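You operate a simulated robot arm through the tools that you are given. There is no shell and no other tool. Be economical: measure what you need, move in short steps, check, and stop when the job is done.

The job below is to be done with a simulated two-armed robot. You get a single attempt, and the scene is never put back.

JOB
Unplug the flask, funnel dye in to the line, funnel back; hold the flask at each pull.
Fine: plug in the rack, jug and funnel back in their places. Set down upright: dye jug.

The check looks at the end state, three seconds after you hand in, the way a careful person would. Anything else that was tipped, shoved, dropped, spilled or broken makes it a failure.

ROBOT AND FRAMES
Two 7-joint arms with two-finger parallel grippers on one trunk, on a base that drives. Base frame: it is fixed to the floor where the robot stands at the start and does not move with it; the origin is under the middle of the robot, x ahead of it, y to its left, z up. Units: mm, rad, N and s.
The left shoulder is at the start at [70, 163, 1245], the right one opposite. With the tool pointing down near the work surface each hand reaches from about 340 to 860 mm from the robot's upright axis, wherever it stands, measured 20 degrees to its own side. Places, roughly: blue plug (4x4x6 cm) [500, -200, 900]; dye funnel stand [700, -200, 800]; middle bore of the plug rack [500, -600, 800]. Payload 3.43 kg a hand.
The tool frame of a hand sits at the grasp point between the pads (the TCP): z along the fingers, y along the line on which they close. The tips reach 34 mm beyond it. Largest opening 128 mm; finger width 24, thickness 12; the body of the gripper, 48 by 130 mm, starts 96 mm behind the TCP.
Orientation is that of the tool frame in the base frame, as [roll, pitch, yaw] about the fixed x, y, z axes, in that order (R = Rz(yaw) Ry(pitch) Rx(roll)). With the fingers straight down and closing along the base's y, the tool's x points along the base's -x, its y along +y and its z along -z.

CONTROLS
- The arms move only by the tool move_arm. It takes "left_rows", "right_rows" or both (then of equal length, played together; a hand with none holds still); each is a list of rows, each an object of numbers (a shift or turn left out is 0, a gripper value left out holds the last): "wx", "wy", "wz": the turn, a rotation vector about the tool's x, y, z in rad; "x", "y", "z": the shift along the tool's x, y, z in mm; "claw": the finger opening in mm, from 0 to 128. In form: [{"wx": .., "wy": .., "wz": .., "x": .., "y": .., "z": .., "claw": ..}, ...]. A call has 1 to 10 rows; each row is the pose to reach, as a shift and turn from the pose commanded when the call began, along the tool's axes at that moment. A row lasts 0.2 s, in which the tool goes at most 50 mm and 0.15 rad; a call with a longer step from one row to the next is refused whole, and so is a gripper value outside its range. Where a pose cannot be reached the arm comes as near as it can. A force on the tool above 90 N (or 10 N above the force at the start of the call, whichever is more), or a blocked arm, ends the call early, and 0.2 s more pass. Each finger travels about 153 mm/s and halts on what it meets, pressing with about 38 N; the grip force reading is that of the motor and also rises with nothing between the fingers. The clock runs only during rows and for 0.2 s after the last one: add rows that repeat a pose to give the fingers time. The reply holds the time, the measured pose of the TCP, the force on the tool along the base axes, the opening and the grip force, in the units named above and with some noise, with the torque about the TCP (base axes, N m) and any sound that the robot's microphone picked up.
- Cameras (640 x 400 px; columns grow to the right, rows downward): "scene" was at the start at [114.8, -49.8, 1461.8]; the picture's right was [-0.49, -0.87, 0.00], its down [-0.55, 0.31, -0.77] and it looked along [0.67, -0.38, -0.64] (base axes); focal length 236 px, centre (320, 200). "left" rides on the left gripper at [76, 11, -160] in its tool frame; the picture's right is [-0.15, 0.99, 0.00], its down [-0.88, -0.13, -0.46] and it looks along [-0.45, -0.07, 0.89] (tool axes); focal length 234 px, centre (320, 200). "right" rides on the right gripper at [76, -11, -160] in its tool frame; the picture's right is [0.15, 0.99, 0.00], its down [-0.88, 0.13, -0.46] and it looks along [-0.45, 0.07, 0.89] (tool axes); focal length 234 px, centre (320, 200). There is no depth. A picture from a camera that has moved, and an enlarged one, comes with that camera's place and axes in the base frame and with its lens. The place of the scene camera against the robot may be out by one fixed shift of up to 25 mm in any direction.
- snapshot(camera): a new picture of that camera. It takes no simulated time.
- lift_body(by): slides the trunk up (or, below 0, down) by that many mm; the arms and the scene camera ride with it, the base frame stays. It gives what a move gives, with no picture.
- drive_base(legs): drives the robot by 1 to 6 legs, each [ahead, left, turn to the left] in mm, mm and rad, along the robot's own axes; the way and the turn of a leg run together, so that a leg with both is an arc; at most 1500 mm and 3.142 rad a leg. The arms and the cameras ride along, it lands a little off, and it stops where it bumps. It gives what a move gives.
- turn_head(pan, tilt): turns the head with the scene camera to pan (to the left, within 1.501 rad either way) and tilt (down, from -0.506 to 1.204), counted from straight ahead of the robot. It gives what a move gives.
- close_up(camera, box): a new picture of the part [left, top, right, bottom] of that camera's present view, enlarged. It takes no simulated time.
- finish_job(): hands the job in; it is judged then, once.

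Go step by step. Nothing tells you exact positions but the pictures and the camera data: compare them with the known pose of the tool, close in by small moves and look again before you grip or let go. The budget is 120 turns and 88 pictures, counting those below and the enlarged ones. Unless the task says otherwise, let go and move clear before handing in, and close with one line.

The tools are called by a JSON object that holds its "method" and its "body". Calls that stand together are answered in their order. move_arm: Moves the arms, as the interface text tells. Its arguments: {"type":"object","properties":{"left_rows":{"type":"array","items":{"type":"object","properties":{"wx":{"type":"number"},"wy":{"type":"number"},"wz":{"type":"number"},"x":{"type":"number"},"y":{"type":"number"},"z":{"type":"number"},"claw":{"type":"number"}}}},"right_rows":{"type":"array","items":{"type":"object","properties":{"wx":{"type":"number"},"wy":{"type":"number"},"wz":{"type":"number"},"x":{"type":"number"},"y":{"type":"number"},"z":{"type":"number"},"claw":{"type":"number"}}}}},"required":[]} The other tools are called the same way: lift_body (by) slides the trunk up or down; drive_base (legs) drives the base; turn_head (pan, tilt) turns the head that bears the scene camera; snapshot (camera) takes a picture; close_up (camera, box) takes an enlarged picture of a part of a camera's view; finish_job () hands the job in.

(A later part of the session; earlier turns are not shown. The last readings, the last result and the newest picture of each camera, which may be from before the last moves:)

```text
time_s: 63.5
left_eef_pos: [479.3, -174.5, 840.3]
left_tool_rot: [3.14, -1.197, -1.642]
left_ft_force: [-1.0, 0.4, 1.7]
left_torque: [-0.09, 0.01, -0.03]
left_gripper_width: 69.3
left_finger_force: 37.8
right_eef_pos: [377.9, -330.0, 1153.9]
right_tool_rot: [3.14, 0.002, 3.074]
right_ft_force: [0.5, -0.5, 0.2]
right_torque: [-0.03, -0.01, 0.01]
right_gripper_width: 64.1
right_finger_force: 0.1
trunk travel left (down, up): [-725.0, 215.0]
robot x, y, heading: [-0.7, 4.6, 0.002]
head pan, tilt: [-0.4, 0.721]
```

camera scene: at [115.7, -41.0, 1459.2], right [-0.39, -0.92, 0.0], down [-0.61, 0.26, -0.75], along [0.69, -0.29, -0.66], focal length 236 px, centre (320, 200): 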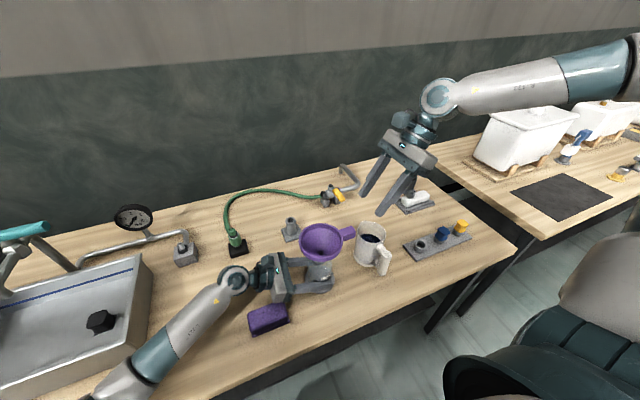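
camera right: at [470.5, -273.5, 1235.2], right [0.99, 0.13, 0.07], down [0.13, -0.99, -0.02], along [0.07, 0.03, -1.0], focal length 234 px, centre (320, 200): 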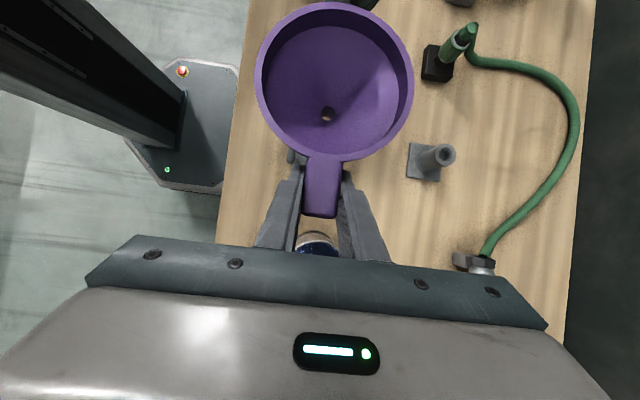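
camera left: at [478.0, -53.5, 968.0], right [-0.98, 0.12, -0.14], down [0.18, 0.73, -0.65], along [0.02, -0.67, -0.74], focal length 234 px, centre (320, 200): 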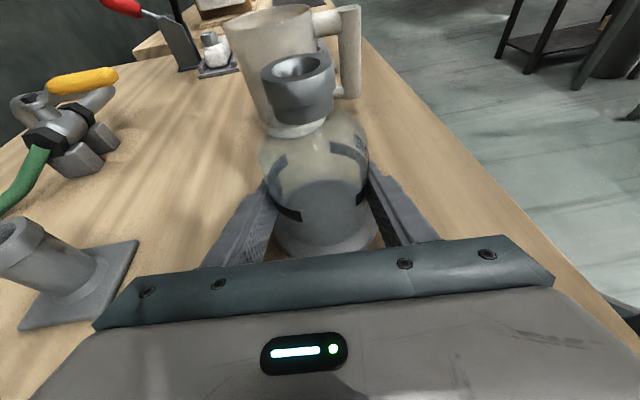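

{"method": "move_arm", "body": {"right_rows": [{"wy": -0.12, "wz": -0.03, "x": 5, "y": -6, "z": 25}, {"wy": -0.25, "wz": -0.067, "x": 15, "y": -15, "z": 60}, {"wy": -0.38, "wz": -0.067, "x": 22, "y": -22, "z": 95}, {"wy": -0.51, "wz": -0.067, "x": 24, "y": -28, "z": 130}, {"wy": -0.64, "wz": -0.067, "x": 22, "y": -31, "z": 165}, {"wy": -0.785, "wz": -0.067, "x": 20, "y": -31, "z": 198}, {"wy": -0.785, "wz": -0.067, "x": 18, "y": -31, "z": 215}]}}

{"method": "snapshot", "body": {"camera": "right"}}

```text
time_s: 65.1
left_eef_pos: [481.9, -174.0, 839.9]
left_tool_rot: [3.138, -1.2, -1.638]
left_ft_force: [-2.8, 0.2, 4.1]
left_torque: [-0.23, 0.28, -0.17]
left_gripper_width: 68.1
left_finger_force: 37.9
right_eef_pos: [410.4, -417.7, 884.4]
right_tool_rot: [-3.107, 0.785, -3.124]
right_ft_force: [0.3, -0.8, 0.6]
right_torque: [0.0, -0.02, -0.02]
right_gripper_width: 64.1
right_finger_force: 0.0
right hand out of reach, approached as far as the arm can: row 2, 3, 4, 5, 6, 7
trunk travel left (down, up): [-725.0, 215.0]
robot x, y, heading: [-2.2, -0.6, -0.001]
head pan, tilt: [-0.4, 0.721]
```

```text
19 pictures are left
camera right: at [243.5, -427.4, 944.1], right [-0.1, 0.99, -0.13], down [0.3, 0.15, 0.94], along [0.95, 0.05, -0.31], focal length 234 px, centre (320, 200)
```

right: 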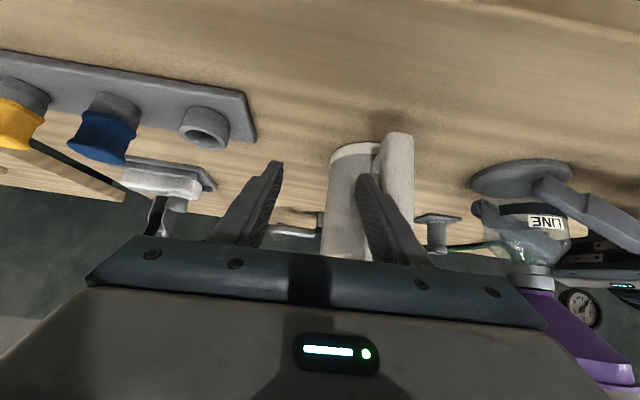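

The arm cannot come that close to the body; the hand ended beside the handle without touching. I'll back both hands off, release the flask, and drive the base back for room.

{"method": "move_arm", "body": {"left_rows": [{"claw": 80}, {"claw": 105}, {"claw": 128}, {"z": -10, "claw": 128}, {"z": -50}, {"z": -90}, {"z": -130}, {"z": -150, "x": 30}, {"z": -165, "x": 70}], "right_rows": [{"y": -8, "z": -10}, {"y": -15, "z": -30}, {"y": -15, "x": -20, "z": -50}, {"y": -15, "x": -40, "z": -70}, {"y": -15, "x": -60, "z": -85}, {"y": -15, "x": -80, "z": -95}, {"y": -15, "x": -80, "z": -95}, {"y": -15, "x": -80, "z": -95}, {"y": -15, "x": -80, "z": -95}]}}

{"method": "snapshot", "body": {"camera": "scene"}}

```text
time_s: 67.1
left_eef_pos: [488.9, -45.8, 963.4]
left_tool_rot: [3.14, -1.198, -1.64]
left_ft_force: [0.8, 0.2, -1.2]
left_torque: [-0.01, -0.01, -0.01]
left_gripper_width: 128.2
left_finger_force: 0.1
right_eef_pos: [434.2, -472.8, 994.1]
right_tool_rot: [-3.111, 0.784, -3.126]
right_ft_force: [-0.3, -0.3, 0.1]
right_torque: [0.01, 0.0, -0.02]
right_gripper_width: 64.1
right_finger_force: 0.1
right hand out of reach, approached as far as the arm can: row 1, 2, 3, 4, 5, 6, 7, 8, 9
trunk travel left (down, up): [-725.0, 215.0]
robot x, y, heading: [0.1, -1.7, -0.003]
head pan, tilt: [-0.4, 0.721]
```

```text
18 pictures are left
camera scene: at [116.6, -41.0, 1459.1], right [-0.39, -0.92, 0.0], down [-0.61, 0.26, -0.75], along [0.69, -0.29, -0.66], focal length 236 px, centre (320, 200)
```

scene: 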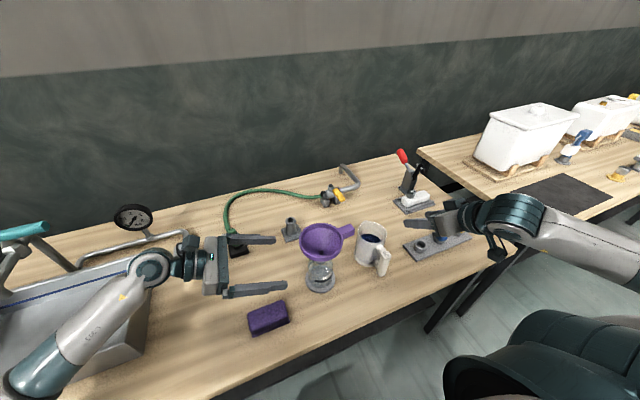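

Everything is intact. I drive back 180 mm.

{"method": "drive_base", "body": {"legs": [[-180, 0, 0]]}}

```text
time_s: 68.6
left_eef_pos: [310.7, -45.9, 962.7]
left_tool_rot: [-3.14, -1.198, -1.642]
left_ft_force: [-0.5, -0.7, -0.4]
left_torque: [-0.01, -0.01, -0.02]
left_gripper_width: 127.9
left_finger_force: 0.0
right_eef_pos: [255.3, -472.7, 995.1]
right_tool_rot: [-3.108, 0.784, -3.126]
right_ft_force: [-0.5, -0.7, 0.0]
right_torque: [-0.02, -0.01, 0.03]
right_gripper_width: 63.9
right_finger_force: 0.0
trunk travel left (down, up): [-725.0, 215.0]
robot x, y, heading: [-176.4, 2.0, -0.003]
head pan, tilt: [-0.4, 0.721]
```

Now the right hand goes to the pre-grasp in front of the handle.

{"method": "move_arm", "body": {"right_rows": [{"wx": -0.03, "x": -6, "y": 28, "z": 27}, {"wx": -0.034, "x": -13, "y": 56, "z": 55}, {"wx": -0.034, "x": -20, "y": 84, "z": 83}, {"wx": -0.034, "x": -26, "y": 112, "z": 111}, {"wx": -0.034, "x": -26, "y": 112, "z": 111}]}}

{"method": "snapshot", "body": {"camera": "right"}}

```text
time_s: 69.8
left_eef_pos: [310.6, -46.3, 964.5]
left_tool_rot: [-3.138, -1.197, -1.643]
left_ft_force: [0.3, -0.1, 0.6]
left_torque: [0.0, 0.01, 0.03]
left_gripper_width: 127.9
left_finger_force: 0.0
right_eef_pos: [351.4, -362.3, 934.1]
right_tool_rot: [3.14, 0.787, -3.127]
right_ft_force: [0.4, -0.8, -0.8]
right_torque: [0.02, -0.04, 0.05]
right_gripper_width: 64.0
right_finger_force: 0.0
trunk travel left (down, up): [-725.0, 215.0]
robot x, y, heading: [-177.7, -2.1, -0.001]
head pan, tilt: [-0.4, 0.721]
```

```text
17 pictures are left
camera right: at [185.9, -376.8, 992.7], right [-0.12, 0.99, -0.1], down [0.3, 0.13, 0.95], along [0.95, 0.08, -0.31], focal length 234 px, centre (320, 200)
```

right: 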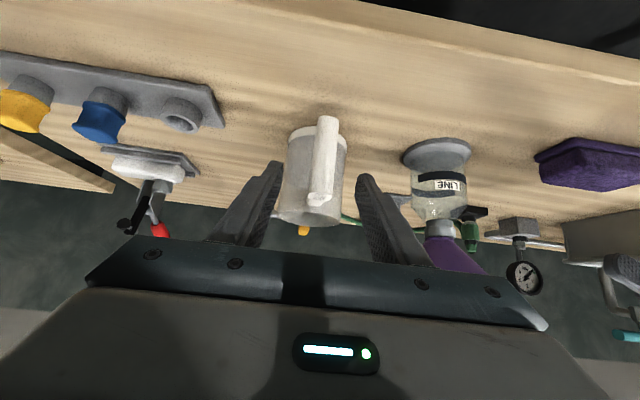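

The handle is centred between the fingers. I advance and then check before closing.

{"method": "move_arm", "body": {"right_rows": [{"y": 2, "z": 35}, {"y": 3, "z": 65}, {"y": 3, "z": 90}, {"y": 3, "z": 90}]}}

{"method": "snapshot", "body": {"camera": "right"}}

```text
time_s: 70.8
left_eef_pos: [311.1, -46.9, 963.4]
left_tool_rot: [-3.141, -1.198, -1.642]
left_ft_force: [0.5, -0.7, 0.1]
left_torque: [0.01, 0.0, -0.01]
left_gripper_width: 128.0
left_finger_force: 0.1
right_eef_pos: [416.5, -357.8, 868.8]
right_tool_rot: [3.14, 0.785, -3.125]
right_ft_force: [0.2, 0.8, 0.2]
right_torque: [0.0, -0.03, -0.01]
right_gripper_width: 64.0
right_finger_force: 0.0
trunk travel left (down, up): [-725.0, 215.0]
robot x, y, heading: [-178.8, -1.4, -0.004]
head pan, tilt: [-0.4, 0.721]
```

```text
16 pictures are left
camera right: at [249.9, -373.0, 927.8], right [-0.12, 0.99, -0.1], down [0.3, 0.13, 0.95], along [0.95, 0.08, -0.31], focal length 234 px, centre (320, 200)
```

right: 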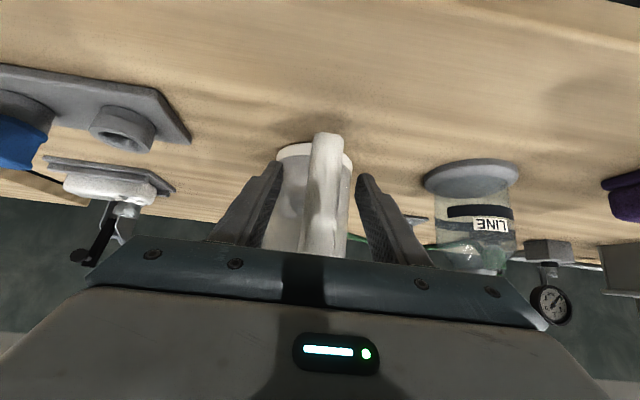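

Handle centred. I close on it.

{"method": "move_arm", "body": {"right_rows": [{"claw": 52}, {"claw": 44}, {"claw": 38}, {"claw": 32}, {"claw": 26}, {"claw": 20}, {"claw": 14}, {"claw": 14}]}}

```text
time_s: 72.6
left_eef_pos: [310.5, -46.1, 963.4]
left_tool_rot: [3.141, -1.198, -1.641]
left_ft_force: [-0.3, 0.4, -0.6]
left_torque: [0.01, 0.0, -0.02]
left_gripper_width: 128.2
left_finger_force: 0.0
right_eef_pos: [415.3, -358.6, 868.3]
right_tool_rot: [3.139, 0.784, -3.125]
right_ft_force: [-1.0, -2.9, 1.3]
right_torque: [-0.13, 0.01, -0.04]
right_gripper_width: 23.8
right_finger_force: 38.1
trunk travel left (down, up): [-725.0, 215.0]
robot x, y, heading: [-180.6, -2.3, 0.002]
head pan, tilt: [-0.4, 0.721]
```

Gripped. I lift 20 mm to test whether the jug stays level.

{"method": "move_arm", "body": {"right_rows": [{"x": -3.5, "z": -3.5}, {"x": -7, "z": -7}, {"x": -14, "z": -14}, {"x": -14, "z": -14}]}}

{"method": "close_up", "body": {"camera": "scene", "box": [270, 100, 430, 240]}}

```text
time_s: 73.6
left_eef_pos: [310.4, -46.2, 964.2]
left_tool_rot: [3.138, -1.197, -1.639]
left_ft_force: [0.2, -0.4, -0.3]
left_torque: [0.01, -0.02, 0.02]
left_gripper_width: 128.2
left_finger_force: 0.1
right_eef_pos: [416.3, -357.9, 887.4]
right_tool_rot: [3.14, 0.787, -3.126]
right_ft_force: [-0.1, 0.3, -5.3]
right_torque: [0.0, 0.22, 0.02]
right_gripper_width: 23.6
right_finger_force: 37.5
trunk travel left (down, up): [-725.0, 215.0]
robot x, y, heading: [-180.0, 3.1, -0.001]
head pan, tilt: [-0.4, 0.721]
```

```text
2.86 times, centred on (350, 170) of scene
camera zoom: at [-61.0, -41.1, 1459.0], right [-0.39, -0.92, 0.0], down [-0.61, 0.26, -0.75], along [0.69, -0.29, -0.66], focal length 674 px, centre (234, 286)
```

zoom: 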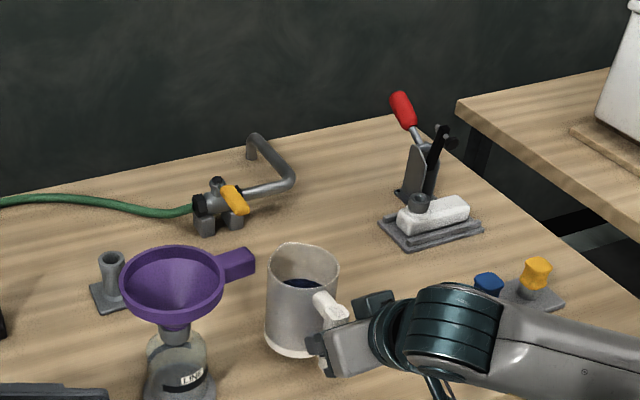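

The jug hangs level. I lift it high and bring it behind the flask, while the left hand goes to a side view position for watching the level.

{"method": "move_arm", "body": {"right_rows": [{"x": -25, "z": -25}, {"x": -53, "z": -53}, {"x": -82, "z": -82}, {"x": -112, "z": -112}, {"x": -142, "z": -142}, {"x": -172, "z": -172}, {"x": -162, "y": 36, "z": -182}, {"x": -150, "y": 76, "z": -194}, {"x": -138, "y": 118, "z": -206}, {"x": -128, "y": 155, "z": -216}], "left_rows": [{"x": -5, "y": -30, "z": 5}, {"x": -15, "y": -70, "z": 10}, {"x": -30, "y": -110, "z": 15}, {"x": -45, "y": -150, "z": 20}, {"x": -60, "y": -181, "z": 24}, {"x": -69, "y": -181, "z": 27}, {"x": -69, "y": -181, "z": 27}, {"x": -69, "y": -181, "z": 27}, {"x": -69, "y": -181, "z": 27}, {"x": -69, "y": -181, "z": 27}]}}

{"method": "snapshot", "body": {"camera": "left"}}

```text
time_s: 75.8
left_eef_pos: [493.1, -57.8, 888.6]
left_tool_rot: [3.137, -1.199, -1.639]
left_ft_force: [0.6, -0.4, -0.2]
left_torque: [-0.06, 0.01, -0.01]
left_gripper_width: 128.0
left_finger_force: 0.1
right_eef_pos: [363.6, -202.3, 1132.4]
right_tool_rot: [-3.139, 0.782, -3.124]
right_ft_force: [-0.6, -0.5, -5.2]
right_torque: [-0.06, 0.26, -0.02]
right_gripper_width: 23.2
right_finger_force: 37.7
right hand out of reach, approached as far as the arm can: row 10
trunk travel left (down, up): [-725.0, 215.0]
robot x, y, heading: [-182.7, 2.6, 0.0]
head pan, tilt: [-0.4, 0.721]
```

```text
14 pictures are left
camera left: at [489.7, 63.6, 1016.2], right [-0.98, 0.12, -0.14], down [0.18, 0.73, -0.66], along [0.02, -0.67, -0.74], focal length 234 px, centre (320, 200)
```

left: 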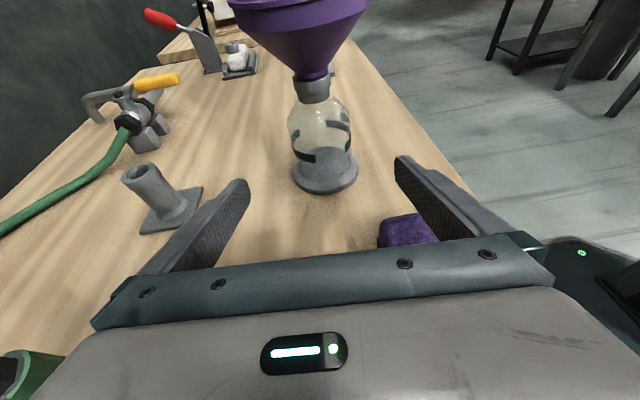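

The side view is clear. Drive back another 60 mm to give the pouring arm more room, and move the left hand back to its viewing place.

{"method": "drive_base", "body": {"legs": [[-60, 0, 0]]}}

{"method": "move_arm", "body": {"left_rows": [{"y": -20}, {"y": -42}, {"y": -60}, {"y": -60}, {"y": -60}], "right_rows": [{"wy": 0.08, "x": -4, "y": 6, "z": 4}, {"wy": 0.16, "x": -8, "y": 12, "z": 8}, {"wy": 0.24, "x": -12, "y": 18, "z": 12}, {"wy": 0.3, "x": -17, "y": 23, "z": 17}, {"wy": 0.35, "x": -21, "y": 24, "z": 21}]}}

```text
time_s: 76.8
left_eef_pos: [432.7, -59.4, 888.5]
left_tool_rot: [3.139, -1.198, -1.638]
left_ft_force: [0.5, 0.3, -0.3]
left_torque: [0.04, 0.01, 0.0]
left_gripper_width: 128.0
left_finger_force: 0.1
right_eef_pos: [304.8, -203.0, 1132.5]
right_tool_rot: [3.14, 0.781, -3.125]
right_ft_force: [-0.8, 0.1, -3.6]
right_torque: [0.03, 0.21, 0.07]
right_gripper_width: 23.6
right_finger_force: 38.2
trunk travel left (down, up): [-725.0, 215.0]
robot x, y, heading: [-238.3, 0.6, -0.002]
head pan, tilt: [-0.4, 0.721]
```

```text
time_s: 78.0
left_eef_pos: [491.5, -63.9, 889.3]
left_tool_rot: [3.141, -1.199, -1.64]
left_ft_force: [-0.5, -0.4, 0.2]
left_torque: [-0.01, 0.01, 0.01]
left_gripper_width: 127.9
left_finger_force: 0.0
right_eef_pos: [332.5, -178.0, 1133.9]
right_tool_rot: [3.139, 0.433, -3.126]
right_ft_force: [-0.3, -0.4, -5.2]
right_torque: [0.01, 0.24, -0.03]
right_gripper_width: 23.7
right_finger_force: 38.3
trunk travel left (down, up): [-725.0, 215.0]
robot x, y, heading: [-237.6, 0.5, -0.002]
head pan, tilt: [-0.4, 0.721]
```

The arm follows well. I lower and tilt to about 35°, with the spout over the funnel's near half, then look.

{"method": "move_arm", "body": {"right_rows": [{"wy": 0.06, "x": 7, "z": 8}, {"wy": 0.12, "x": 15, "z": 17}, {"wy": 0.19, "x": 22, "z": 26}, {"wy": 0.26, "x": 30, "z": 34.7}, {"wy": 0.26, "x": 30, "z": 34.7}]}}

{"method": "close_up", "body": {"camera": "scene", "box": [220, 120, 380, 260]}}

```text
time_s: 79.2
left_eef_pos: [491.3, -63.7, 887.8]
left_tool_rot: [3.141, -1.196, -1.64]
left_ft_force: [0.4, 0.3, 0.2]
left_torque: [0.03, -0.01, 0.0]
left_gripper_width: 128.0
left_finger_force: 0.1
right_eef_pos: [320.7, -178.8, 1088.2]
right_tool_rot: [3.14, 0.174, -3.125]
right_ft_force: [-0.2, -0.9, -4.6]
right_torque: [0.0, 0.16, -0.01]
right_gripper_width: 23.5
right_finger_force: 38.3
trunk travel left (down, up): [-725.0, 215.0]
robot x, y, heading: [-239.1, 2.2, 0.004]
head pan, tilt: [-0.4, 0.721]
```

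```text
2.86 times, centred on (300, 190) of scene
camera zoom: at [-120.6, -40.9, 1459.1], right [-0.39, -0.92, 0.0], down [-0.61, 0.26, -0.75], along [0.69, -0.29, -0.66], focal length 674 px, centre (377, 229)
```

zoom: 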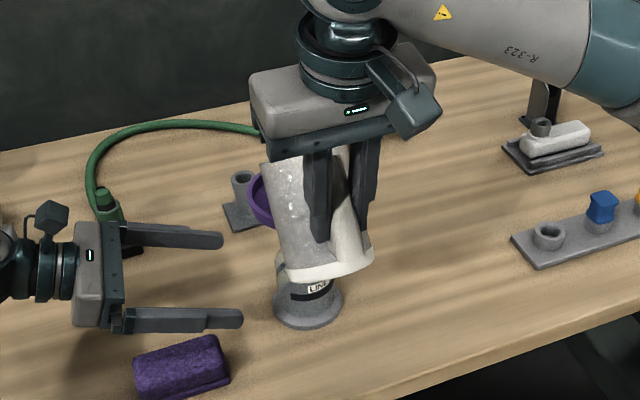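

Spout alignment looks right. I tilt to 40°, then watch.

{"method": "move_arm", "body": {"right_rows": [{"wy": 0.03, "x": -1.6, "z": -2.6}, {"wy": 0.06, "x": -3.2, "z": -5.2}, {"wy": 0.09, "x": -4.9, "z": -7.8}, {"wy": 0.09, "x": -4.9, "z": -7.8}, {"wy": 0.09, "x": -4.9, "z": -7.8}, {"wy": 0.09, "x": -4.9, "z": -7.8}]}}

```text
time_s: 80.6
left_eef_pos: [491.3, -64.3, 888.3]
left_tool_rot: [3.139, -1.197, -1.638]
left_ft_force: [-0.1, -0.4, -0.3]
left_torque: [-0.01, -0.01, -0.01]
left_gripper_width: 127.9
left_finger_force: 0.0
right_eef_pos: [324.1, -179.1, 1098.3]
right_tool_rot: [-3.141, 0.083, -3.126]
right_ft_force: [0.1, 0.1, -5.0]
right_torque: [-0.04, 0.14, 0.0]
right_gripper_width: 23.2
right_finger_force: 37.8
trunk travel left (down, up): [-725.0, 215.0]
robot x, y, heading: [-236.6, 0.5, -0.001]
head pan, tilt: [-0.4, 0.721]
```

{"method": "move_arm", "body": {"right_rows": [{"wy": 0.03, "x": -1.9, "z": -2.9}, {"wy": 0.06, "x": -3.8, "z": -5.8}, {"wy": 0.085, "x": -5.7, "z": -8.6}, {"wy": 0.085, "x": -5.7, "z": -8.6}, {"wy": 0.085, "x": -5.7, "z": -8.6}, {"wy": 0.085, "x": -5.7, "z": -8.6}, {"wy": 0.085, "x": -5.7, "z": -8.6}]}}

{"method": "close_up", "body": {"camera": "left", "box": [220, 0, 420, 220]}}

```text
time_s: 82.2
left_eef_pos: [492.0, -64.6, 887.5]
left_tool_rot: [3.139, -1.198, -1.639]
left_ft_force: [0.0, -0.3, -0.2]
left_torque: [0.01, -0.02, 0.02]
left_gripper_width: 127.9
left_finger_force: 0.1
right_eef_pos: [328.7, -179.1, 1107.5]
right_tool_rot: [-3.141, -0.002, -3.123]
right_ft_force: [0.3, 0.4, -4.6]
right_torque: [0.0, 0.11, -0.02]
right_gripper_width: 23.6
right_finger_force: 37.9
trunk travel left (down, up): [-725.0, 215.0]
robot x, y, heading: [-238.8, -0.3, 0.002]
head pan, tilt: [-0.4, 0.721]
```

```text
1.82 times, centred on (320, 110) of left
camera zoom: at [488.7, 57.5, 1016.6], right [-0.98, 0.12, -0.14], down [0.18, 0.73, -0.65], along [0.02, -0.67, -0.74], focal length 426 px, centre (320, 364)
```

zoom: 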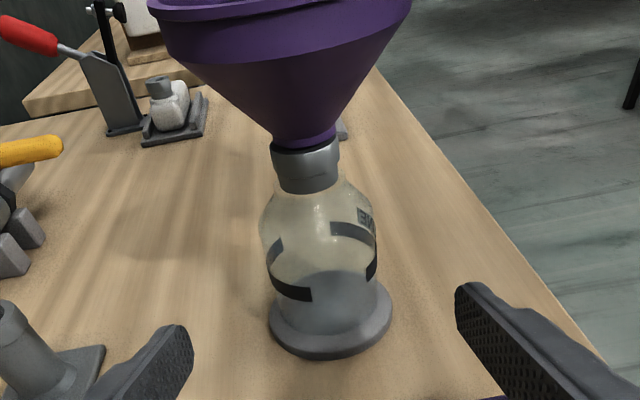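

No dye yet. I tilt to 50°.

{"method": "move_arm", "body": {"right_rows": [{"wy": 0.03, "x": -2, "z": -2.3}, {"wy": 0.06, "x": -4, "z": -4.6}, {"wy": 0.085, "x": -6, "z": -7}, {"wy": 0.085, "x": -6, "z": -7}, {"wy": 0.085, "x": -6, "z": -7}, {"wy": 0.085, "x": -6, "z": -7}, {"wy": 0.085, "x": -6, "z": -7}]}}

```text
time_s: 83.8
left_eef_pos: [492.2, -63.8, 889.6]
left_tool_rot: [3.139, -1.197, -1.641]
left_ft_force: [-0.1, 0.0, -0.7]
left_torque: [-0.02, 0.01, 0.03]
left_gripper_width: 127.8
left_finger_force: 0.1
right_eef_pos: [335.9, -178.1, 1114.7]
right_tool_rot: [-3.141, -0.088, -3.124]
right_ft_force: [-0.4, 0.8, -4.0]
right_torque: [0.0, 0.11, 0.0]
right_gripper_width: 23.8
right_finger_force: 38.0
trunk travel left (down, up): [-725.0, 215.0]
robot x, y, heading: [-239.1, -2.8, -0.003]
head pan, tilt: [-0.4, 0.721]
```

{"method": "move_arm", "body": {"right_rows": [{"wy": 0.03, "x": -2.1, "z": -2.8}, {"wy": 0.05, "x": -3.5, "z": -4.6}, {"wy": 0.05, "x": -3.5, "z": -4.6}, {"wy": 0.05, "x": -3.5, "z": -4.6}, {"wy": 0.05, "x": -3.5, "z": -4.6}]}}

{"method": "close_up", "body": {"camera": "left", "box": [220, 0, 420, 220]}}

```text
time_s: 85.0
left_eef_pos: [491.9, -63.9, 887.5]
left_tool_rot: [3.139, -1.198, -1.64]
left_ft_force: [0.6, 0.8, 0.3]
left_torque: [0.0, 0.01, 0.02]
left_gripper_width: 128.0
left_finger_force: 0.1
right_eef_pos: [339.7, -179.1, 1118.2]
right_tool_rot: [-3.14, -0.138, -3.123]
right_ft_force: [0.6, -0.5, -4.1]
right_torque: [-0.02, 0.09, -0.01]
right_gripper_width: 23.5
right_finger_force: 37.7
trunk travel left (down, up): [-725.0, 215.0]
robot x, y, heading: [-234.5, 1.9, -0.0]
head pan, tilt: [-0.4, 0.721]
```

```text
1.82 times, centred on (320, 110) of left
camera zoom: at [488.7, 57.6, 1016.6], right [-0.98, 0.12, -0.14], down [0.18, 0.73, -0.65], along [0.02, -0.67, -0.74], focal length 426 px, centre (320, 364)
```

zoom: 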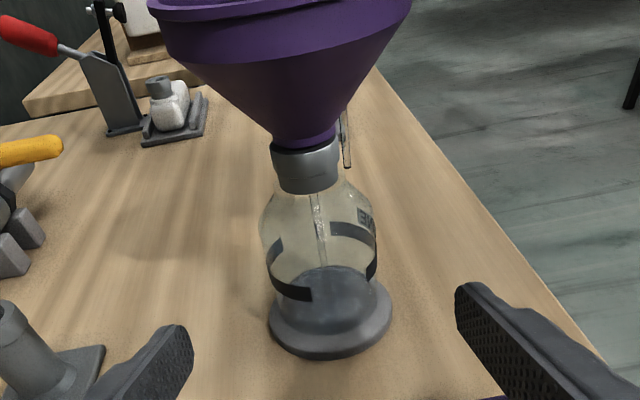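

Dye is entering as a thin stream. A pale streak right of the collar needs checking.

{"method": "close_up", "body": {"camera": "left", "box": [290, 40, 350, 180]}}

```text
2.86 times, centred on (320, 110) of left
camera zoom: at [488.7, 57.6, 1016.6], right [-0.98, 0.12, -0.14], down [0.18, 0.73, -0.65], along [0.02, -0.67, -0.74], focal length 669 px, centre (320, 457)
```

zoom: 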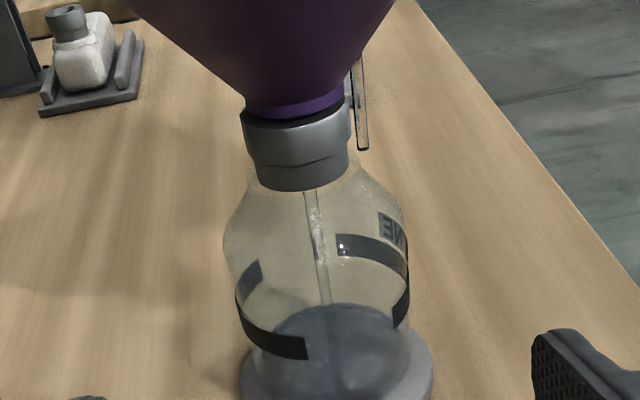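

The streak is the jug's stream, at x≈459, ending at funnel-neck height; I'll move the spout 10 mm nearer the funnel centre and wait to let it flow.

{"method": "move_arm", "body": {"right_rows": [{"x": -5, "z": -0.7}, {"x": -9.9, "z": -1.4}, {"x": -9.9, "z": -1.4}, {"x": -9.9, "z": -1.4}, {"x": -9.9, "z": -1.4}, {"x": -9.9, "z": -1.4}]}}

{"method": "close_up", "body": {"camera": "left", "box": [250, 40, 390, 200]}}

```text
time_s: 86.4
left_eef_pos: [491.9, -64.8, 889.7]
left_tool_rot: [3.14, -1.197, -1.64]
left_ft_force: [0.8, -0.7, -0.7]
left_torque: [-0.01, 0.03, 0.0]
left_gripper_width: 128.0
left_finger_force: 0.0
right_eef_pos: [348.8, -178.7, 1118.3]
right_tool_rot: [3.141, -0.14, -3.125]
right_ft_force: [0.2, -0.4, -3.8]
right_torque: [-0.02, 0.09, -0.03]
right_gripper_width: 23.5
right_finger_force: 38.1
trunk travel left (down, up): [-725.0, 215.0]
robot x, y, heading: [-239.0, -0.0, -0.003]
head pan, tilt: [-0.4, 0.721]
```

```text
2.50 times, centred on (320, 120) of left
camera zoom: at [488.7, 57.6, 1016.6], right [-0.98, 0.12, -0.14], down [0.18, 0.73, -0.65], along [0.02, -0.67, -0.74], focal length 585 px, centre (320, 400)
```

zoom: 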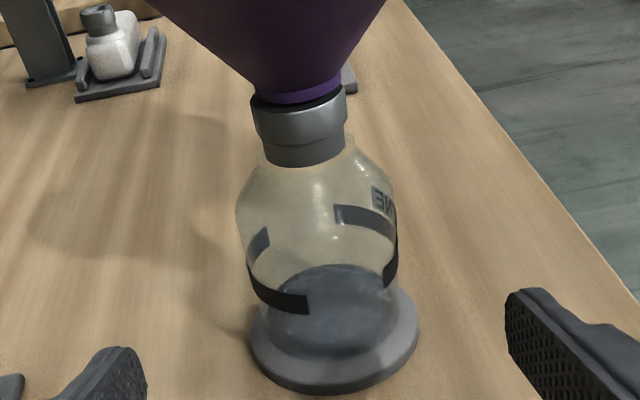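

Flow stopped at equilibrium; the level is near z≈827 and the line near 856. I tilt another 5°.

{"method": "move_arm", "body": {"right_rows": [{"wy": 0.03, "x": -2.3, "z": -3}, {"wy": 0.06, "x": -4.6, "z": -6}, {"wy": 0.087, "x": -6.8, "z": -9}, {"wy": 0.087, "x": -6.8, "z": -9}, {"wy": 0.087, "x": -6.8, "z": -9}, {"wy": 0.087, "x": -6.8, "z": -9}, {"wy": 0.087, "x": -6.8, "z": -9}, {"wy": 0.087, "x": -6.8, "z": -9}, {"wy": 0.087, "x": -6.8, "z": -9}, {"wy": 0.087, "x": -6.8, "z": -9}]}}

{"method": "close_up", "body": {"camera": "left", "box": [250, 40, 390, 200]}}

```text
time_s: 88.6
left_eef_pos: [490.8, -63.7, 887.4]
left_tool_rot: [3.14, -1.198, -1.64]
left_ft_force: [0.3, 0.2, 0.4]
left_torque: [-0.02, 0.01, 0.01]
left_gripper_width: 127.9
left_finger_force: 0.1
right_eef_pos: [357.2, -179.0, 1126.9]
right_tool_rot: [-3.141, -0.224, -3.125]
right_ft_force: [-0.2, -1.0, -4.0]
right_torque: [0.02, 0.07, -0.03]
right_gripper_width: 23.6
right_finger_force: 37.7
trunk travel left (down, up): [-725.0, 215.0]
robot x, y, heading: [-239.6, -2.0, 0.001]
head pan, tilt: [-0.4, 0.721]
```

```text
2.50 times, centred on (320, 120) of left
camera zoom: at [488.6, 57.6, 1016.6], right [-0.98, 0.12, -0.14], down [0.18, 0.73, -0.65], along [0.02, -0.67, -0.74], focal length 585 px, centre (320, 400)
```

zoom: 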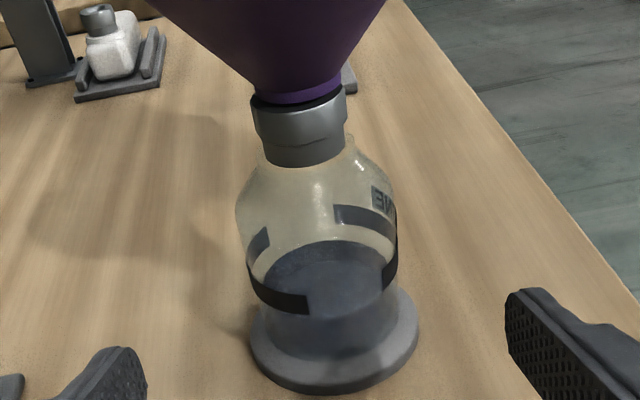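

The level rose about 15 mm for 5°. About 14 mm remain; I add slightly less than that.

{"method": "move_arm", "body": {"right_rows": [{"wy": 0.03, "x": -2, "z": -3.5}, {"wy": 0.063, "x": -4.3, "z": -7.4}, {"wy": 0.063, "x": -4.3, "z": -7.4}, {"wy": 0.063, "x": -4.3, "z": -7.4}, {"wy": 0.063, "x": -4.3, "z": -7.4}, {"wy": 0.063, "x": -4.3, "z": -7.4}, {"wy": 0.063, "x": -4.3, "z": -7.4}, {"wy": 0.063, "x": -4.3, "z": -7.4}, {"wy": 0.063, "x": -4.3, "z": -7.4}, {"wy": 0.063, "x": -4.3, "z": -7.4}]}}

{"method": "close_up", "body": {"camera": "left", "box": [250, 40, 390, 200]}}

```text
time_s: 90.8
left_eef_pos: [492.7, -64.0, 889.1]
left_tool_rot: [3.14, -1.198, -1.641]
left_ft_force: [-0.5, 0.3, -0.3]
left_torque: [0.0, 0.02, 0.02]
left_gripper_width: 127.7
left_finger_force: 0.0
right_eef_pos: [362.3, -178.9, 1131.3]
right_tool_rot: [3.14, -0.285, -3.123]
right_ft_force: [-0.9, 0.2, -3.6]
right_torque: [0.0, 0.03, 0.01]
right_gripper_width: 23.7
right_finger_force: 37.7
trunk travel left (down, up): [-725.0, 215.0]
robot x, y, heading: [-236.2, 1.5, 0.002]
head pan, tilt: [-0.4, 0.721]
```

```text
2.50 times, centred on (320, 120) of left
camera zoom: at [488.6, 57.6, 1016.6], right [-0.98, 0.12, -0.14], down [0.18, 0.73, -0.65], along [0.02, -0.67, -0.74], focal length 585 px, centre (320, 400)
```

zoom: 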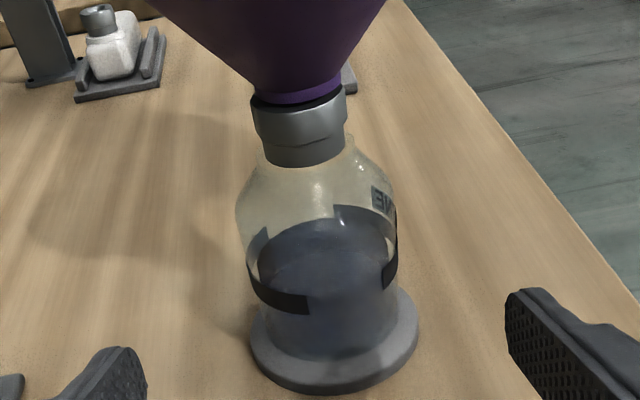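

The surface is just at the band's lower part. I add a hair more, hold, and then tilt the jug back.

{"method": "move_arm", "body": {"right_rows": [{"wy": 0.011, "x": -0.6, "z": -1.0}, {"wy": 0.011, "x": -0.6, "z": -1.0}, {"wy": 0.011, "x": -0.6, "z": -1.0}, {"wy": 0.011, "x": -0.6, "z": -1.0}, {"wy": 0.011, "x": -0.6, "z": -1.0}, {"wy": -0.07, "x": 7, "z": 1}, {"wy": -0.15, "x": 15, "z": 5}, {"wy": -0.22, "x": 22, "z": 10}, {"wy": -0.29, "x": 29.4, "z": 15.4}, {"wy": -0.29, "x": 29.4, "z": 15.4}]}}

```text
time_s: 93.0
left_eef_pos: [492.2, -63.8, 887.8]
left_tool_rot: [3.14, -1.2, -1.639]
left_ft_force: [0.1, -0.3, 0.3]
left_torque: [-0.03, -0.01, 0.01]
left_gripper_width: 128.3
left_finger_force: 0.0
right_eef_pos: [330.2, -178.5, 1124.9]
right_tool_rot: [-3.141, 0.003, -3.125]
right_ft_force: [1.5, -0.3, -3.0]
right_torque: [-0.02, 0.12, 0.01]
right_gripper_width: 23.7
right_finger_force: 37.7
trunk travel left (down, up): [-725.0, 215.0]
robot x, y, heading: [-239.6, -0.5, 0.002]
head pan, tilt: [-0.4, 0.721]
```

Dye stays put; I level the jug while raising it and moving right.

{"method": "move_arm", "body": {"right_rows": [{"wy": -0.1, "x": -3, "y": -3, "z": -15}, {"wy": -0.22, "x": -8, "y": -10, "z": -30}, {"wy": -0.34, "x": -15, "y": -25, "z": -40}, {"wy": -0.46, "x": -22, "y": -45, "z": -40}, {"wy": -0.58, "x": -30, "y": -70, "z": -40}, {"wy": -0.7, "x": -38, "y": -100, "z": -40}, {"wy": -0.787, "x": -46, "y": -130, "z": -40}, {"wy": -0.787, "x": -60, "y": -155, "z": -40}, {"wy": -0.787, "x": -75, "y": -179, "z": -40}]}}

```text
time_s: 95.0
left_eef_pos: [491.8, -64.0, 889.9]
left_tool_rot: [3.139, -1.198, -1.641]
left_ft_force: [-0.5, 0.5, 0.8]
left_torque: [-0.01, 0.04, 0.01]
left_gripper_width: 127.9
left_finger_force: 0.1
right_eef_pos: [407.6, -357.5, 1165.0]
right_tool_rot: [3.139, 0.79, -3.126]
right_ft_force: [0.4, 0.1, -2.3]
right_torque: [0.02, 0.16, 0.05]
right_gripper_width: 23.4
right_finger_force: 38.2
trunk travel left (down, up): [-725.0, 215.0]
robot x, y, heading: [-238.5, -1.3, -0.001]
head pan, tilt: [-0.4, 0.721]
```

Level again at the jug's place. I lower to 12 mm above the table position and check that it hangs upright.

{"method": "move_arm", "body": {"right_rows": [{"wy": 0.004, "x": 28, "y": 0, "z": 33}, {"wy": 0.004, "x": 60, "z": 67}, {"wy": 0.004, "x": 92, "z": 101}, {"wy": 0.004, "x": 124, "z": 134}, {"wy": 0.004, "x": 156, "z": 167}, {"wy": 0.004, "x": 180, "z": 191}, {"wy": 0.004, "x": 195, "z": 206}, {"wy": 0.004, "x": 195, "z": 206}]}}

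{"method": "close_up", "body": {"camera": "scene", "box": [220, 100, 400, 240]}}

```text
time_s: 96.8
left_eef_pos: [491.9, -64.2, 887.7]
left_tool_rot: [-3.141, -1.198, -1.641]
left_ft_force: [-0.2, -0.7, 0.2]
left_torque: [-0.05, -0.01, 0.0]
left_gripper_width: 128.0
left_finger_force: 0.1
right_eef_pos: [417.1, -356.9, 881.5]
right_tool_rot: [-3.141, 0.788, -3.125]
right_ft_force: [0.4, 0.0, -2.7]
right_torque: [0.0, 0.16, 0.01]
right_gripper_width: 23.7
right_finger_force: 37.9
trunk travel left (down, up): [-725.0, 215.0]
robot x, y, heading: [-240.9, -2.1, -0.001]
head pan, tilt: [-0.4, 0.721]
```

```text
2.86 times, centred on (310, 170) of scene
camera zoom: at [-120.7, -40.9, 1459.1], right [-0.39, -0.92, 0.0], down [-0.61, 0.26, -0.75], along [0.69, -0.29, -0.66], focal length 674 px, centre (349, 286)
```

zoom: 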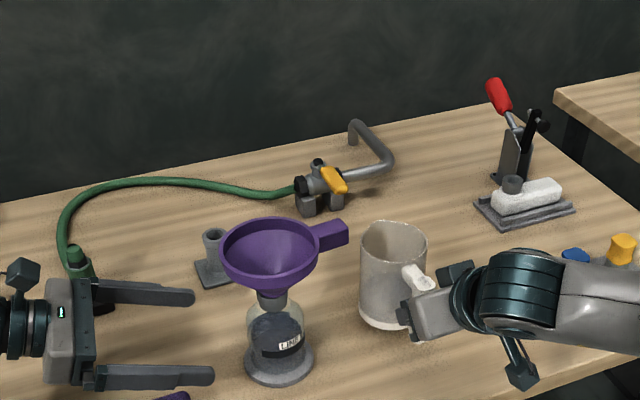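

The jug hangs upright and the dye in the flask stands at the line. I set the jug down.

{"method": "move_arm", "body": {"right_rows": [{"x": 3, "z": 3}, {"x": 6, "z": 6}, {"x": 8, "z": 8}, {"x": 9.2, "z": 9.2}, {"x": 9.8, "z": 9.8}]}}

```text
time_s: 98.0
left_eef_pos: [491.1, -63.7, 889.0]
left_tool_rot: [3.14, -1.197, -1.641]
left_ft_force: [0.2, 0.4, -0.2]
left_torque: [0.0, 0.0, 0.02]
left_gripper_width: 127.8
left_finger_force: 0.0
right_eef_pos: [417.9, -356.5, 869.9]
right_tool_rot: [3.139, 0.786, -3.127]
right_ft_force: [0.2, -0.3, 0.1]
right_torque: [-0.12, -0.14, 0.01]
right_gripper_width: 23.5
right_finger_force: 38.2
trunk travel left (down, up): [-725.0, 215.0]
robot x, y, heading: [-239.1, -0.3, -0.001]
head pan, tilt: [-0.4, 0.721]
```

The weight is off the hand, so the jug rests on the table. I open and back away along the fingers.

{"method": "move_arm", "body": {"right_rows": [{"claw": 30}, {"claw": 40}, {"claw": 52}, {"claw": 64}, {"z": -25, "claw": 64}, {"z": -60}, {"z": -95}, {"z": -115, "x": -25}, {"z": -130, "x": -55}]}}

```text
time_s: 100.0
left_eef_pos: [491.9, -63.7, 888.4]
left_tool_rot: [-3.142, -1.199, -1.642]
left_ft_force: [0.2, -0.1, 1.1]
left_torque: [0.01, -0.02, -0.01]
left_gripper_width: 127.9
left_finger_force: 0.0
right_eef_pos: [362.8, -358.1, 999.2]
right_tool_rot: [3.142, 0.787, -3.124]
right_ft_force: [-0.1, -0.8, 0.0]
right_torque: [-0.01, 0.01, -0.01]
right_gripper_width: 64.1
right_finger_force: 0.0
trunk travel left (down, up): [-725.0, 215.0]
robot x, y, heading: [-237.1, -1.6, -0.0]
head pan, tilt: [-0.4, 0.721]
```

Next I straighten the right hand up high and pull the left hand back, so the base can return forward.

{"method": "move_arm", "body": {"right_rows": [{"wy": 0.13, "x": -18, "z": -18}, {"wy": 0.26, "x": -36, "z": -36}, {"wy": 0.39, "x": -54, "z": -54}, {"wy": 0.52, "x": -72, "z": -72}, {"wy": 0.65, "x": -90, "z": -90}, {"wy": 0.785, "x": -106, "z": -106}, {"wy": 0.785, "x": -106, "z": -106}], "left_rows": [{"z": -10, "x": 25}, {"z": -20, "x": 50, "y": 20}, {"z": -30, "x": 80, "y": 55}, {"z": -40, "x": 105, "y": 95}, {"z": -40, "x": 105, "y": 140}, {"z": -40, "x": 105, "y": 187}, {"z": -40, "x": 105, "y": 235}]}}

{"method": "move_arm", "body": {"right_rows": [{"wz": 0.15}, {"wz": 0.3}, {"wz": 0.45}, {"wz": 0.6}, {"wz": 0.75}, {"wz": 0.9}, {"wz": 1.05}, {"wz": 1.2}, {"wz": 1.35}, {"wz": 1.5}]}}

```text
time_s: 101.6
left_eef_pos: [255.4, -48.6, 1002.0]
left_tool_rot: [-3.139, -1.2, -1.643]
left_ft_force: [-0.8, 0.3, 0.4]
left_torque: [0.02, 0.01, 0.01]
left_gripper_width: 128.1
left_finger_force: 0.2
right_eef_pos: [361.0, -358.6, 1150.1]
right_tool_rot: [-3.141, 0.002, -3.124]
right_ft_force: [-0.2, -0.4, 0.2]
right_torque: [0.01, -0.04, -0.01]
right_gripper_width: 64.3
right_finger_force: 0.1
trunk travel left (down, up): [-725.0, 215.0]
robot x, y, heading: [-238.3, 1.1, 0.004]
head pan, tilt: [-0.4, 0.721]
```

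```text
time_s: 103.8
left_eef_pos: [256.9, -49.1, 1000.5]
left_tool_rot: [3.141, -1.196, -1.641]
left_ft_force: [0.3, 0.6, 0.5]
left_torque: [0.0, -0.01, -0.04]
left_gripper_width: 128.1
left_finger_force: 0.1
right_eef_pos: [364.0, -357.5, 1148.6]
right_tool_rot: [3.141, 0.001, 1.657]
right_ft_force: [-0.6, 0.4, -0.2]
right_torque: [-0.01, 0.0, -0.02]
right_gripper_width: 63.9
right_finger_force: 0.2
trunk travel left (down, up): [-725.0, 215.0]
robot x, y, heading: [-240.7, 2.6, -0.004]
head pan, tilt: [-0.4, 0.721]
```

Both hands are clear; I drive forward to the original stand.

{"method": "drive_base", "body": {"legs": [[239, 0, 0]]}}

```text
time_s: 105.5
left_eef_pos: [497.6, -47.7, 1000.6]
left_tool_rot: [-3.14, -1.198, -1.642]
left_ft_force: [0.0, 0.7, -0.1]
left_torque: [-0.03, 0.02, -0.02]
left_gripper_width: 127.9
left_finger_force: 0.0
right_eef_pos: [602.9, -356.8, 1149.9]
right_tool_rot: [3.139, 0.001, 1.66]
right_ft_force: [0.8, -0.7, -0.1]
right_torque: [0.03, 0.01, 0.0]
right_gripper_width: 64.1
right_finger_force: 0.1
trunk travel left (down, up): [-725.0, 215.0]
robot x, y, heading: [2.6, -2.1, 0.002]
head pan, tilt: [-0.4, 0.721]
```

Back in place. The left hand returns to the flask body (open), and the right hand goes to the funnel-tab pre-grasp.

{"method": "move_arm", "body": {"left_rows": [{"x": -35, "z": 13}, {"x": -70, "y": 3, "z": 27}, {"x": -103, "y": 6, "z": 40}, {"x": -103, "y": 7, "z": 80}, {"x": -103.5, "y": 8, "z": 125}, {"x": -104, "y": 8, "z": 165}, {"x": -104, "y": 8, "z": 177}], "right_rows": [{"wx": -0.004, "wy": 0.08, "wz": 0.014, "x": 5, "y": -15}, {"wx": -0.007, "wy": 0.16, "wz": 0.03, "x": 10, "y": -40, "z": 5}, {"wx": -0.011, "wy": 0.25, "wz": 0.044, "x": 20, "y": -65, "z": 15}, {"wx": -0.014, "wy": 0.33, "wz": 0.058, "x": 30, "y": -90, "z": 30}, {"wx": -0.018, "wy": 0.42, "wz": 0.072, "x": 42, "y": -112, "z": 50}, {"wx": -0.022, "wy": 0.5, "wz": 0.086, "x": 53, "y": -120, "z": 79}, {"wx": -0.022, "wy": 0.5, "wz": 0.086, "x": 53, "y": -120, "z": 79}]}}

{"method": "snapshot", "body": {"camera": "right"}}

{"method": "snapshot", "body": {"camera": "left"}}

```text
time_s: 107.2
left_eef_pos: [480.0, -173.5, 839.3]
left_tool_rot: [-3.141, -1.197, -1.64]
left_ft_force: [0.0, 0.3, -0.4]
left_torque: [-0.01, -0.02, 0.02]
left_gripper_width: 128.0
left_finger_force: 0.1
right_eef_pos: [479.0, -314.0, 1070.1]
right_tool_rot: [3.14, -0.502, 1.571]
right_ft_force: [0.1, -0.5, 0.0]
right_torque: [-0.06, -0.02, 0.04]
right_gripper_width: 64.1
right_finger_force: 0.0
trunk travel left (down, up): [-725.0, 215.0]
robot x, y, heading: [-0.5, -0.9, -0.002]
head pan, tilt: [-0.4, 0.721]
```

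```text
5 pictures are left
camera right: at [467.9, -325.2, 1245.7], right [0.99, 0.13, 0.07], down [0.13, -0.99, -0.02], along [0.07, 0.03, -1.0], focal length 234 px, centre (320, 200)
```

right: 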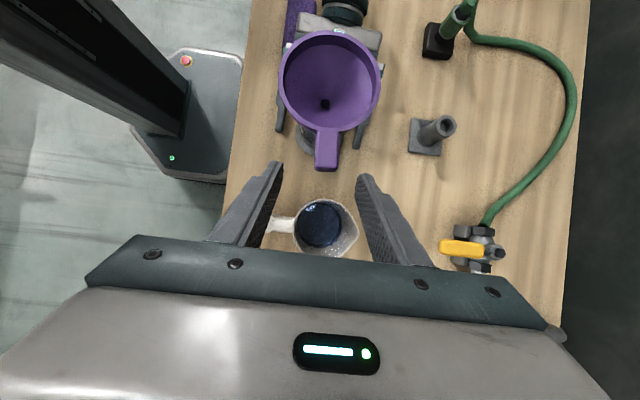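

```text
4 pictures are left
camera left: at [476.9, -53.6, 967.8], right [-0.98, 0.12, -0.14], down [0.18, 0.73, -0.65], along [0.02, -0.67, -0.74], focal length 234 px, centre (320, 200)
```

left: 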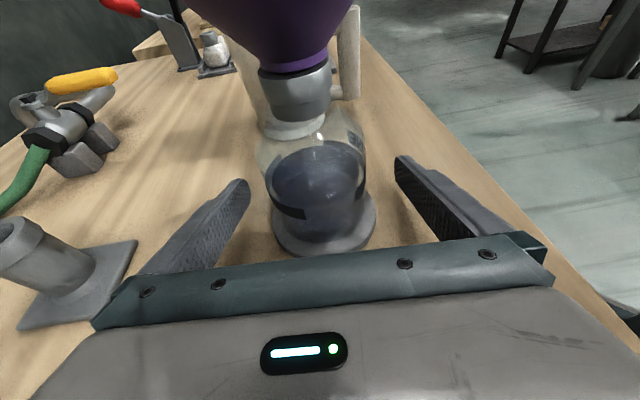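

The dye stands at the line band, and the jug is in its place. I close the left hand on the flask and bring the right fingers over the tab.

{"method": "move_arm", "body": {"left_rows": [{"claw": 105}, {"claw": 90}, {"claw": 80}, {"claw": 72}, {"claw": 66}, {"claw": 60}, {"claw": 60}], "right_rows": [{"claw": 74}, {"y": 1, "z": 20, "claw": 74}, {"y": 2, "z": 45}, {"y": 2, "z": 70}, {"y": 2, "z": 92}, {"y": 2, "z": 109}, {"y": 2, "z": 109}]}}

{"method": "move_arm", "body": {"right_rows": [{"claw": 64}, {"claw": 54}, {"claw": 46}, {"claw": 39}, {"claw": 33}, {"claw": 27}, {"claw": 20}, {"claw": 16}, {"claw": 16}]}}

```text
time_s: 108.8
left_eef_pos: [481.1, -175.7, 840.0]
left_tool_rot: [3.141, -1.2, -1.642]
left_ft_force: [0.5, -0.2, 1.0]
left_torque: [0.05, 0.18, -0.05]
left_gripper_width: 68.0
left_finger_force: 37.9
right_eef_pos: [481.9, -261.0, 973.8]
right_tool_rot: [3.14, -0.499, 1.573]
right_ft_force: [0.5, 0.2, -0.1]
right_torque: [0.03, 0.0, 0.01]
right_gripper_width: 73.8
right_finger_force: 0.1
trunk travel left (down, up): [-725.0, 215.0]
robot x, y, heading: [-0.7, 1.4, -0.001]
head pan, tilt: [-0.4, 0.721]
```

```text
time_s: 110.8
left_eef_pos: [478.2, -174.8, 841.0]
left_tool_rot: [3.141, -1.196, -1.641]
left_ft_force: [-9.6, 2.8, 1.7]
left_torque: [-0.25, -0.42, -1.48]
left_gripper_width: 68.4
left_finger_force: 38.1
right_eef_pos: [480.2, -263.1, 976.8]
right_tool_rot: [3.139, -0.5, 1.573]
right_ft_force: [5.8, -7.1, 8.8]
right_torque: [-0.16, 0.38, 1.18]
right_gripper_width: 27.3
right_finger_force: 37.7
trunk travel left (down, up): [-725.0, 215.0]
robot x, y, heading: [2.8, -2.2, 0.0]
head pan, tilt: [-0.4, 0.721]
```

The tab sits slightly rotated, giving a side torque. I turn and shift the hand a little to relieve it before pulling.

{"method": "move_arm", "body": {"right_rows": [{"wx": 0.012, "wz": -0.022, "y": 1.5}, {"wx": 0.024, "wz": -0.044, "y": 3}, {"wx": 0.024, "wz": -0.044, "y": 3}]}}

```text
time_s: 111.5
left_eef_pos: [479.2, -174.9, 840.7]
left_tool_rot: [-3.14, -1.197, -1.641]
left_ft_force: [-0.4, -1.8, -0.4]
left_torque: [-0.13, 0.76, -0.73]
left_gripper_width: 68.3
left_finger_force: 38.1
right_eef_pos: [483.5, -262.1, 974.2]
right_tool_rot: [3.139, -0.503, 1.623]
right_ft_force: [-3.2, 0.4, 7.9]
right_torque: [0.7, 0.28, 1.03]
right_gripper_width: 25.5
right_finger_force: 38.6
trunk travel left (down, up): [-725.0, 215.0]
robot x, y, heading: [0.9, 0.5, -0.004]
head pan, tilt: [-0.4, 0.721]
```

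Relieved. I pull the funnel straight up slowly while the left hand holds the flask.

{"method": "move_arm", "body": {"right_rows": [{"x": 1, "z": -1.8}, {"x": 2.4, "z": -4.4}, {"x": 4.8, "z": -8.8}, {"x": 7.7, "z": -14}, {"x": 12, "z": -22}, {"x": 19, "z": -35}, {"x": 29, "z": -53}, {"x": 41, "z": -75}]}}

```text
time_s: 113.3
left_eef_pos: [480.8, -176.2, 839.7]
left_tool_rot: [-3.141, -1.199, -1.64]
left_ft_force: [0.7, 1.4, 0.2]
left_torque: [0.02, 0.13, -0.04]
left_gripper_width: 67.9
left_finger_force: 37.9
right_eef_pos: [485.3, -262.0, 1060.0]
right_tool_rot: [3.14, -0.501, 1.622]
right_ft_force: [0.2, 0.2, -0.2]
right_torque: [-0.05, -0.01, 0.0]
right_gripper_width: 25.4
right_finger_force: 38.3
trunk travel left (down, up): [-725.0, 215.0]
robot x, y, heading: [-0.8, 1.6, 0.002]
head pan, tilt: [-0.4, 0.721]
```

The funnel is free and the flask undisturbed. I carry the funnel above its stand while the left hand releases the flask and retreats.

{"method": "move_arm", "body": {"left_rows": [{"claw": 76}, {"claw": 90}, {"claw": 110}, {"claw": 128}, {"z": -30, "claw": 128}, {"z": -70}, {"z": -115}, {"z": -140, "x": 35}, {"z": -160, "x": 75}, {"z": -175, "x": 115}], "right_rows": [{"x": 15, "z": -26}, {"x": 30, "z": -52}, {"x": 45, "z": -75, "y": 20}, {"x": 50, "z": -80, "y": 55}, {"x": 52, "z": -82, "y": 90}, {"x": 54, "z": -82, "y": 125}, {"wx": -0.006, "wz": 0.011, "x": 56, "z": -82, "y": 155}, {"wx": -0.012, "wz": 0.022, "x": 57, "z": -82, "y": 180}, {"wx": -0.018, "wz": 0.033, "x": 58, "z": -82, "y": 200}, {"wx": -0.024, "wz": 0.044, "x": 58, "z": -82, "y": 207}]}}

```text
time_s: 115.5
left_eef_pos: [489.0, -53.5, 1011.2]
left_tool_rot: [-3.139, -1.196, -1.642]
left_ft_force: [0.0, -0.7, 0.0]
left_torque: [0.04, -0.02, -0.01]
left_gripper_width: 128.2
left_finger_force: 0.0
right_eef_pos: [690.7, -241.5, 1160.8]
right_tool_rot: [3.139, -0.501, 1.573]
right_ft_force: [-0.3, -0.2, -0.5]
right_torque: [-0.06, 0.0, 0.01]
right_gripper_width: 25.3
right_finger_force: 38.2
trunk travel left (down, up): [-725.0, 215.0]
robot x, y, heading: [2.3, -2.6, 0.0]
head pan, tilt: [-0.4, 0.721]
```

Left hand a bit higher, then the trunk goes down 100 mm.

{"method": "move_arm", "body": {"left_rows": [{"x": 28, "z": -11}, {"x": 56, "z": -22}]}}

{"method": "lift_body", "body": {"by": -100}}

```text
time_s: 116.2
left_eef_pos: [489.1, -54.4, 1070.1]
left_tool_rot: [3.138, -1.196, -1.637]
left_ft_force: [0.1, 0.0, -0.8]
left_torque: [0.02, -0.01, -0.01]
left_gripper_width: 127.9
left_finger_force: 0.0
right_eef_pos: [689.2, -240.7, 1160.2]
right_tool_rot: [3.141, -0.5, 1.571]
right_ft_force: [-0.2, -0.7, -0.9]
right_torque: [0.0, -0.01, 0.01]
right_gripper_width: 25.2
right_finger_force: 38.6
trunk travel left (down, up): [-725.0, 215.0]
robot x, y, heading: [0.7, -1.4, 0.001]
head pan, tilt: [-0.4, 0.721]
```

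```text
time_s: 117.5
left_eef_pos: [489.3, -53.5, 968.7]
left_tool_rot: [-3.14, -1.197, -1.641]
left_ft_force: [-0.2, 0.2, 0.3]
left_torque: [0.03, -0.02, 0.0]
left_gripper_width: 128.1
left_finger_force: 0.1
right_eef_pos: [689.6, -241.5, 1060.4]
right_tool_rot: [3.141, -0.501, 1.573]
right_ft_force: [-0.6, -0.1, -1.3]
right_torque: [-0.04, 0.02, 0.0]
right_gripper_width: 25.3
right_finger_force: 37.9
trunk travel left (down, up): [-625.0, 315.0]
robot x, y, heading: [0.3, -0.0, 0.0]
head pan, tilt: [-0.4, 0.721]
```

I descend to about 30 mm above the seat and check the alignment with the stand.

{"method": "move_arm", "body": {"right_rows": [{"x": -15, "y": 1, "z": 30}, {"x": -32, "y": 2.3, "z": 60}, {"x": -51.6, "y": 2.3, "z": 97.2}, {"x": -51.6, "y": 2.3, "z": 97.2}]}}

{"method": "close_up", "body": {"camera": "scene", "box": [250, 170, 350, 250]}}

```text
time_s: 118.5
left_eef_pos: [490.1, -53.0, 969.4]
left_tool_rot: [-3.14, -1.2, -1.643]
left_ft_force: [0.4, 0.3, -1.2]
left_torque: [0.02, 0.02, 0.04]
left_gripper_width: 127.7
left_finger_force: 0.2
right_eef_pos: [693.0, -239.5, 950.0]
right_tool_rot: [3.139, -0.501, 1.573]
right_ft_force: [-0.1, 0.1, -0.1]
right_torque: [-0.07, 0.01, 0.0]
right_gripper_width: 25.4
right_finger_force: 38.7
trunk travel left (down, up): [-625.0, 315.0]
robot x, y, heading: [4.6, -2.7, -0.004]
head pan, tilt: [-0.4, 0.721]
```

```text
5.00 times, centred on (300, 210) of scene
camera zoom: at [119.3, -40.2, 1359.2], right [-0.39, -0.92, 0.0], down [-0.61, 0.26, -0.75], along [0.69, -0.29, -0.66], focal length 1180 px, centre (420, 150)
```

zoom: 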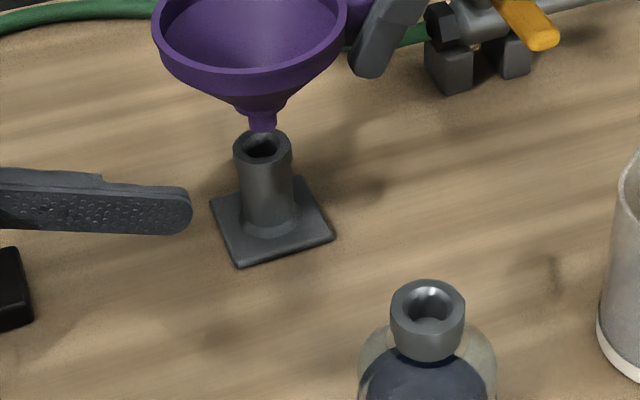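

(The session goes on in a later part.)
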